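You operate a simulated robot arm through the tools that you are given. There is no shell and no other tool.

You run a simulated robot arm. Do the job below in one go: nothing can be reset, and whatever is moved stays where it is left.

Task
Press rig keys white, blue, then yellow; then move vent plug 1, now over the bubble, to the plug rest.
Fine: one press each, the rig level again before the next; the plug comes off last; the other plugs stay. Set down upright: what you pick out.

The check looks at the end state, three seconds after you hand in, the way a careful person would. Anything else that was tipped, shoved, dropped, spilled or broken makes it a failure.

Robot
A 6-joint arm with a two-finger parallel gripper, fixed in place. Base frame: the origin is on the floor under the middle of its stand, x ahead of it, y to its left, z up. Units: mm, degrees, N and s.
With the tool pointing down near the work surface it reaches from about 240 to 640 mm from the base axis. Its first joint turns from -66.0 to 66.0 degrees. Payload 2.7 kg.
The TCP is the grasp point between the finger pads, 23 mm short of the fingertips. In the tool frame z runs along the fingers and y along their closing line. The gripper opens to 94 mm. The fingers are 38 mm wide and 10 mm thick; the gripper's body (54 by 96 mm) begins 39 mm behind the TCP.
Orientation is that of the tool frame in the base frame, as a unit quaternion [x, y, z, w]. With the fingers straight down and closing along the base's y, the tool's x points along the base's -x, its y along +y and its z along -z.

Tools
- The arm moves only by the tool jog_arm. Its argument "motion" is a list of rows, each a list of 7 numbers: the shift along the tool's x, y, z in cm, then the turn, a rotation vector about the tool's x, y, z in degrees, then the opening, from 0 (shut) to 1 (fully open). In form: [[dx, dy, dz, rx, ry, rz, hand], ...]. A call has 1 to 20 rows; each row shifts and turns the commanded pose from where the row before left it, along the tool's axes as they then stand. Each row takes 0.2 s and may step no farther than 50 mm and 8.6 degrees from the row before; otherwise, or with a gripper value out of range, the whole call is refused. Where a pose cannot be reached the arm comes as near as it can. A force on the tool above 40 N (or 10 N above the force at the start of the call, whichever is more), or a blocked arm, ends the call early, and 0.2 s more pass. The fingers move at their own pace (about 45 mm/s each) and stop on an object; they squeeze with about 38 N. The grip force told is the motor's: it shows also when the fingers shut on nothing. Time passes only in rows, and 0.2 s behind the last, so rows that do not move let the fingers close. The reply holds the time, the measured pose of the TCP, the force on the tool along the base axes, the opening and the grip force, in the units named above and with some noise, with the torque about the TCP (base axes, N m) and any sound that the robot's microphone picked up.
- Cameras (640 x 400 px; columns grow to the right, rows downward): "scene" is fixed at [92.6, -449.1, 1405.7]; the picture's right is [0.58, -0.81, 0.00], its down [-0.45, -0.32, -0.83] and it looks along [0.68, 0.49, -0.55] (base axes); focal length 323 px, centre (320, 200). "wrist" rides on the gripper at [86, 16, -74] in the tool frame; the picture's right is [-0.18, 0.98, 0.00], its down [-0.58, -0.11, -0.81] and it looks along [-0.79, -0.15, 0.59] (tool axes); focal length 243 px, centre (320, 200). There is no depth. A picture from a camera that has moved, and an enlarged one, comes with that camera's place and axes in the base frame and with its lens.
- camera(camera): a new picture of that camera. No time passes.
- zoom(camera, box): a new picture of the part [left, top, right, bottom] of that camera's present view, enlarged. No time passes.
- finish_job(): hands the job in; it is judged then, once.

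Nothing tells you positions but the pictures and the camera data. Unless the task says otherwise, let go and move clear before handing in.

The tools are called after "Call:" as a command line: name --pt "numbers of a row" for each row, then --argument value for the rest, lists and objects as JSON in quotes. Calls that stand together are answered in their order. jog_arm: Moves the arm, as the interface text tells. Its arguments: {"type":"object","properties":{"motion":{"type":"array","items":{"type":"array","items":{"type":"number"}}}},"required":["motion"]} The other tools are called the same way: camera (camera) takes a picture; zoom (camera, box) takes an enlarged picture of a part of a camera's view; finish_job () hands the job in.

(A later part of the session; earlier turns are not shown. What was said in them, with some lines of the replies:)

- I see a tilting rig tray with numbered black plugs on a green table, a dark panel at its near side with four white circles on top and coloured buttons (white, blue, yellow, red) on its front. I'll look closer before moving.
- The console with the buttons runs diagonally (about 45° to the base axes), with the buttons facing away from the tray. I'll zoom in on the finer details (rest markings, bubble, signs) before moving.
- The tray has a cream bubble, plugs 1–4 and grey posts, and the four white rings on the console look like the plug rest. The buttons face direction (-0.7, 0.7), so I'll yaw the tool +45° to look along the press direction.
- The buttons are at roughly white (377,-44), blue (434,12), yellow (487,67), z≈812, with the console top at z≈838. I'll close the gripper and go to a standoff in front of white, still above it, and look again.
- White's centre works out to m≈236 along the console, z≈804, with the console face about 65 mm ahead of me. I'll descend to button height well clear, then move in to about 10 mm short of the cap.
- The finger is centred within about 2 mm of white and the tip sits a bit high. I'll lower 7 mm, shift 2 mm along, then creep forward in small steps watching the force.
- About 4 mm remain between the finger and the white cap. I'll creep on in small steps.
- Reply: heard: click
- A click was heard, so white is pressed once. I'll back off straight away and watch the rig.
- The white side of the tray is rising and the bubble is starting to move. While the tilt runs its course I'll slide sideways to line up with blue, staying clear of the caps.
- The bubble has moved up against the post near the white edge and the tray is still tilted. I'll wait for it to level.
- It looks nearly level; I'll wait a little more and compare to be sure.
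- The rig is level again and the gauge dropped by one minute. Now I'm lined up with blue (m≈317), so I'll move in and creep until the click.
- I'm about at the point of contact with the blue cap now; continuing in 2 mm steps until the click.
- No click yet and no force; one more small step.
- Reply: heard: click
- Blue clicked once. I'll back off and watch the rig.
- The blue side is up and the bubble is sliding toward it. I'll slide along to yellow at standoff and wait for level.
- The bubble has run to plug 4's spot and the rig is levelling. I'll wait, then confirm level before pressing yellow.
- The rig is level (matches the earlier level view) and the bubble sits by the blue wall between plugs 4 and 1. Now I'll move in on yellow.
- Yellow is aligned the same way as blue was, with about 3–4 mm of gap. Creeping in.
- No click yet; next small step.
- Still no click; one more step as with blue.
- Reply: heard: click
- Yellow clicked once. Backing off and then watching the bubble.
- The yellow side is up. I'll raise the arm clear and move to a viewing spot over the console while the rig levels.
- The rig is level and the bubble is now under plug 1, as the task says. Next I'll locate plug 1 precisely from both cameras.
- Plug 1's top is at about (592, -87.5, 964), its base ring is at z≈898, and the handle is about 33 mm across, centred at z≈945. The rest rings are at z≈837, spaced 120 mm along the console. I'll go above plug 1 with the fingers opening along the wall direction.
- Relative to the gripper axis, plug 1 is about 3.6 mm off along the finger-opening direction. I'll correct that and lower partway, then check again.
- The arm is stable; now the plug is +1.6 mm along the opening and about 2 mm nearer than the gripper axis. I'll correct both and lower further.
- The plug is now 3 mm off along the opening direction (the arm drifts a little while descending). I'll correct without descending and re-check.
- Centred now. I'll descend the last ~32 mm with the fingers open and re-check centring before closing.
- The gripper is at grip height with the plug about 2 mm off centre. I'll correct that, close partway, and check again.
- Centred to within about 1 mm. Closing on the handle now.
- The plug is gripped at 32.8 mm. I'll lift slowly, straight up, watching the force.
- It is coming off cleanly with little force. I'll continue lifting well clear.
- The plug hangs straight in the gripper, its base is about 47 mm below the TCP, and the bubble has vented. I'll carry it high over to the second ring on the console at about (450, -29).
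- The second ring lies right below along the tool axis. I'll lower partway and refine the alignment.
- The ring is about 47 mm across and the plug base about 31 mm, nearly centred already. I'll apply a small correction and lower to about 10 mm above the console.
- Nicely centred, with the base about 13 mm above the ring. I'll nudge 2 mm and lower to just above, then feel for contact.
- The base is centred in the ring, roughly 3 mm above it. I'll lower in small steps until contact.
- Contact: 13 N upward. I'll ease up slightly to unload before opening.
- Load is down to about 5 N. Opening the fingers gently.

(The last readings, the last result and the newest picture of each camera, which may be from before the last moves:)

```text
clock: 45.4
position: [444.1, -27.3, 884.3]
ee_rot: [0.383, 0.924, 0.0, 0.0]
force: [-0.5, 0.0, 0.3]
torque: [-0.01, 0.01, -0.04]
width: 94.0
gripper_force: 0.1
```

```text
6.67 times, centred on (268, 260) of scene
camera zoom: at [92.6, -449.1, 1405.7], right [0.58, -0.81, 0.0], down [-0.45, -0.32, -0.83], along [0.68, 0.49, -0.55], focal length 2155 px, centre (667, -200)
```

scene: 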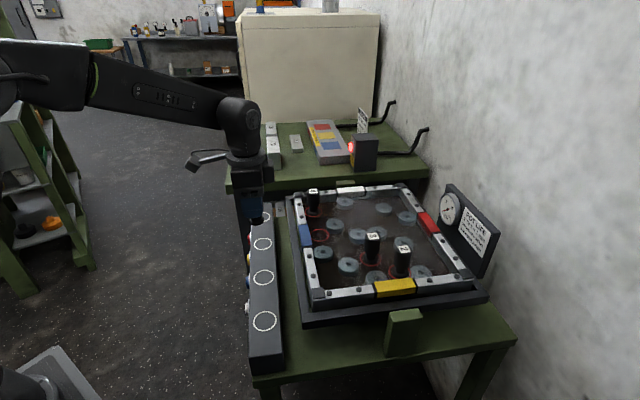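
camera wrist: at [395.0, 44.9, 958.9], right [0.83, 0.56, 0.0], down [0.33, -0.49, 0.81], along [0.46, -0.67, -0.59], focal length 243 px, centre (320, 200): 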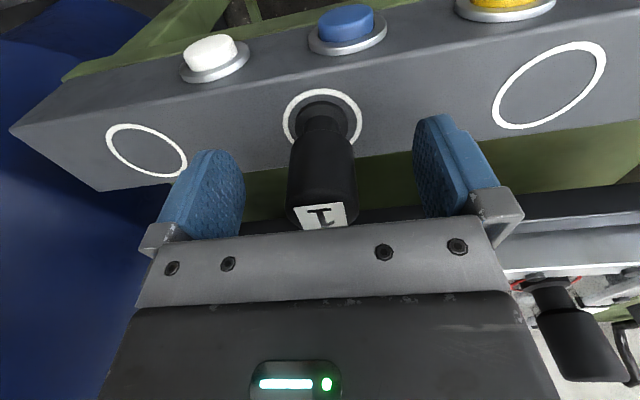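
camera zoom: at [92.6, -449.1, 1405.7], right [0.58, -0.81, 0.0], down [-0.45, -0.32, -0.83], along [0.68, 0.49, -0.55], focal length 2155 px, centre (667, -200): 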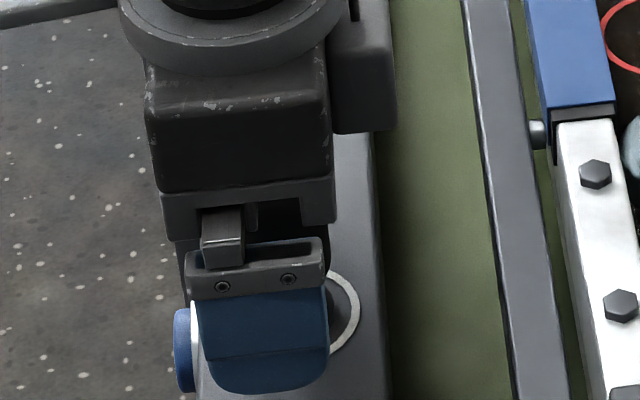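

The plug stands free in the ring between the open fingers. I'll rise straight up and then back away.

Call:
jog_arm --pt "0 0 -1.5 0 0 0 1" --pt "0 0 -2.5 0 0 0 1" --pt "0 0 -3.0 0 0 0 1" --pt "0 0 -4.0 0 0 0 1" --pt "0 0 -4.5 0 0 0 1" --pt "0 0 -4.5 0 0 0 1" --pt "3.5 0 0 0 0 0 1" --pt "4 0 0 0 0 0 1" --pt "4 0 0 0 0 0 1" --pt "0 0 0 0 0 0 1"

Call:
camera --camera "scene"

Call:
zoom --camera "scene" --box '[210, 200, 330, 340]'

Call:
zoom --camera "scene" --box '[280, 170, 510, 330]'

Call:
camera --camera "wrist"

```text
clock: 47.6
position: [362.0, 53.5, 1083.7]
ee_rot: [0.382, 0.924, 0.001, 0.0]
force: [0.6, 0.3, 0.1]
torque: [0.0, 0.03, 0.01]
width: 94.0
gripper_force: 0.0
```

```text
taken
```

scene: 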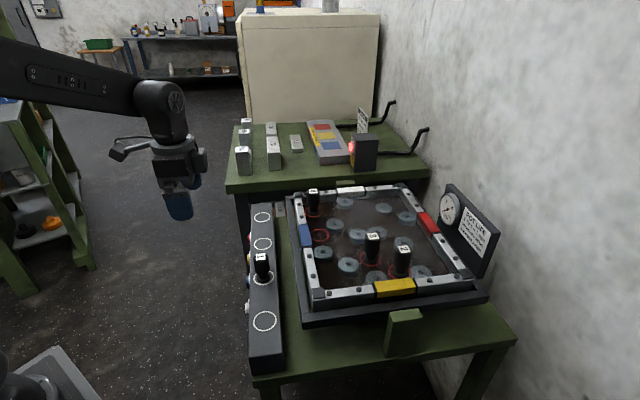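

```text
2.86 times, centred on (270, 270) of scene
camera zoom: at [92.5, -449.1, 1405.7], right [0.58, -0.81, 0.0], down [-0.45, -0.32, -0.83], along [0.68, 0.49, -0.55], focal length 923 px, centre (463, 0)
```

zoom: 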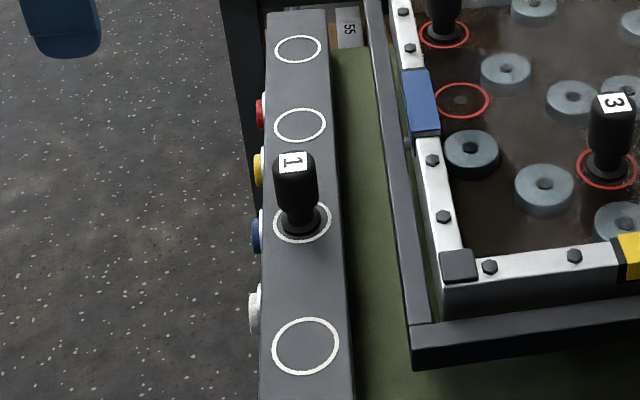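

```text
2.50 times, centred on (395, 250) of scene
camera zoom: at [92.5, -449.1, 1405.7], right [0.58, -0.81, 0.0], down [-0.45, -0.32, -0.83], along [0.68, 0.49, -0.55], focal length 808 px, centre (132, 75)
```

zoom: 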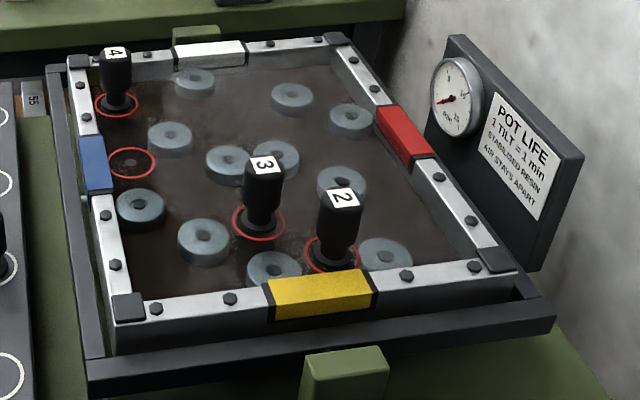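

```text
taken
camera wrist: at [313.0, 125.9, 1158.1], right [0.83, 0.56, 0.0], down [0.33, -0.49, 0.81], along [0.46, -0.67, -0.59], focal length 243 px, centre (320, 200)
```

wrist: 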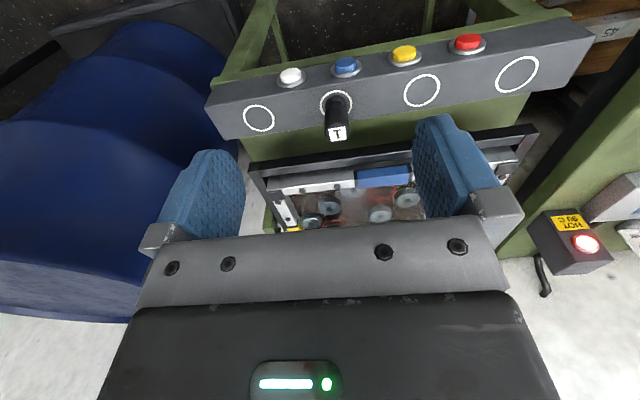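

Plug 1 stands upright inside a ring on the plug rest. Plugs 2, 3 and 4 are still in place, the rig is level, the bubble has vented, and the arm is clear, so I'm handing in.

Call:
finish_job

```text
The job is handed in.
```

The job is done and handed in. I pressed white, blue and yellow once each, with one click heard per press, and let the rig return to level before the next press.

After the yellow tilt the bubble sat under plug 1. I then lifted plug 1 straight off and set it upright on the console's rest.

- **Which ring:** The rest has four unmarked rings. I used the second one from the white-button end, and the plug's base sits inside that ring.
- **Everything else:** In the last pictures, plugs 2, 3 and 4 were still in place, the rig was level, and nothing looked tipped or moved. The gripper is open and clear of the rig.
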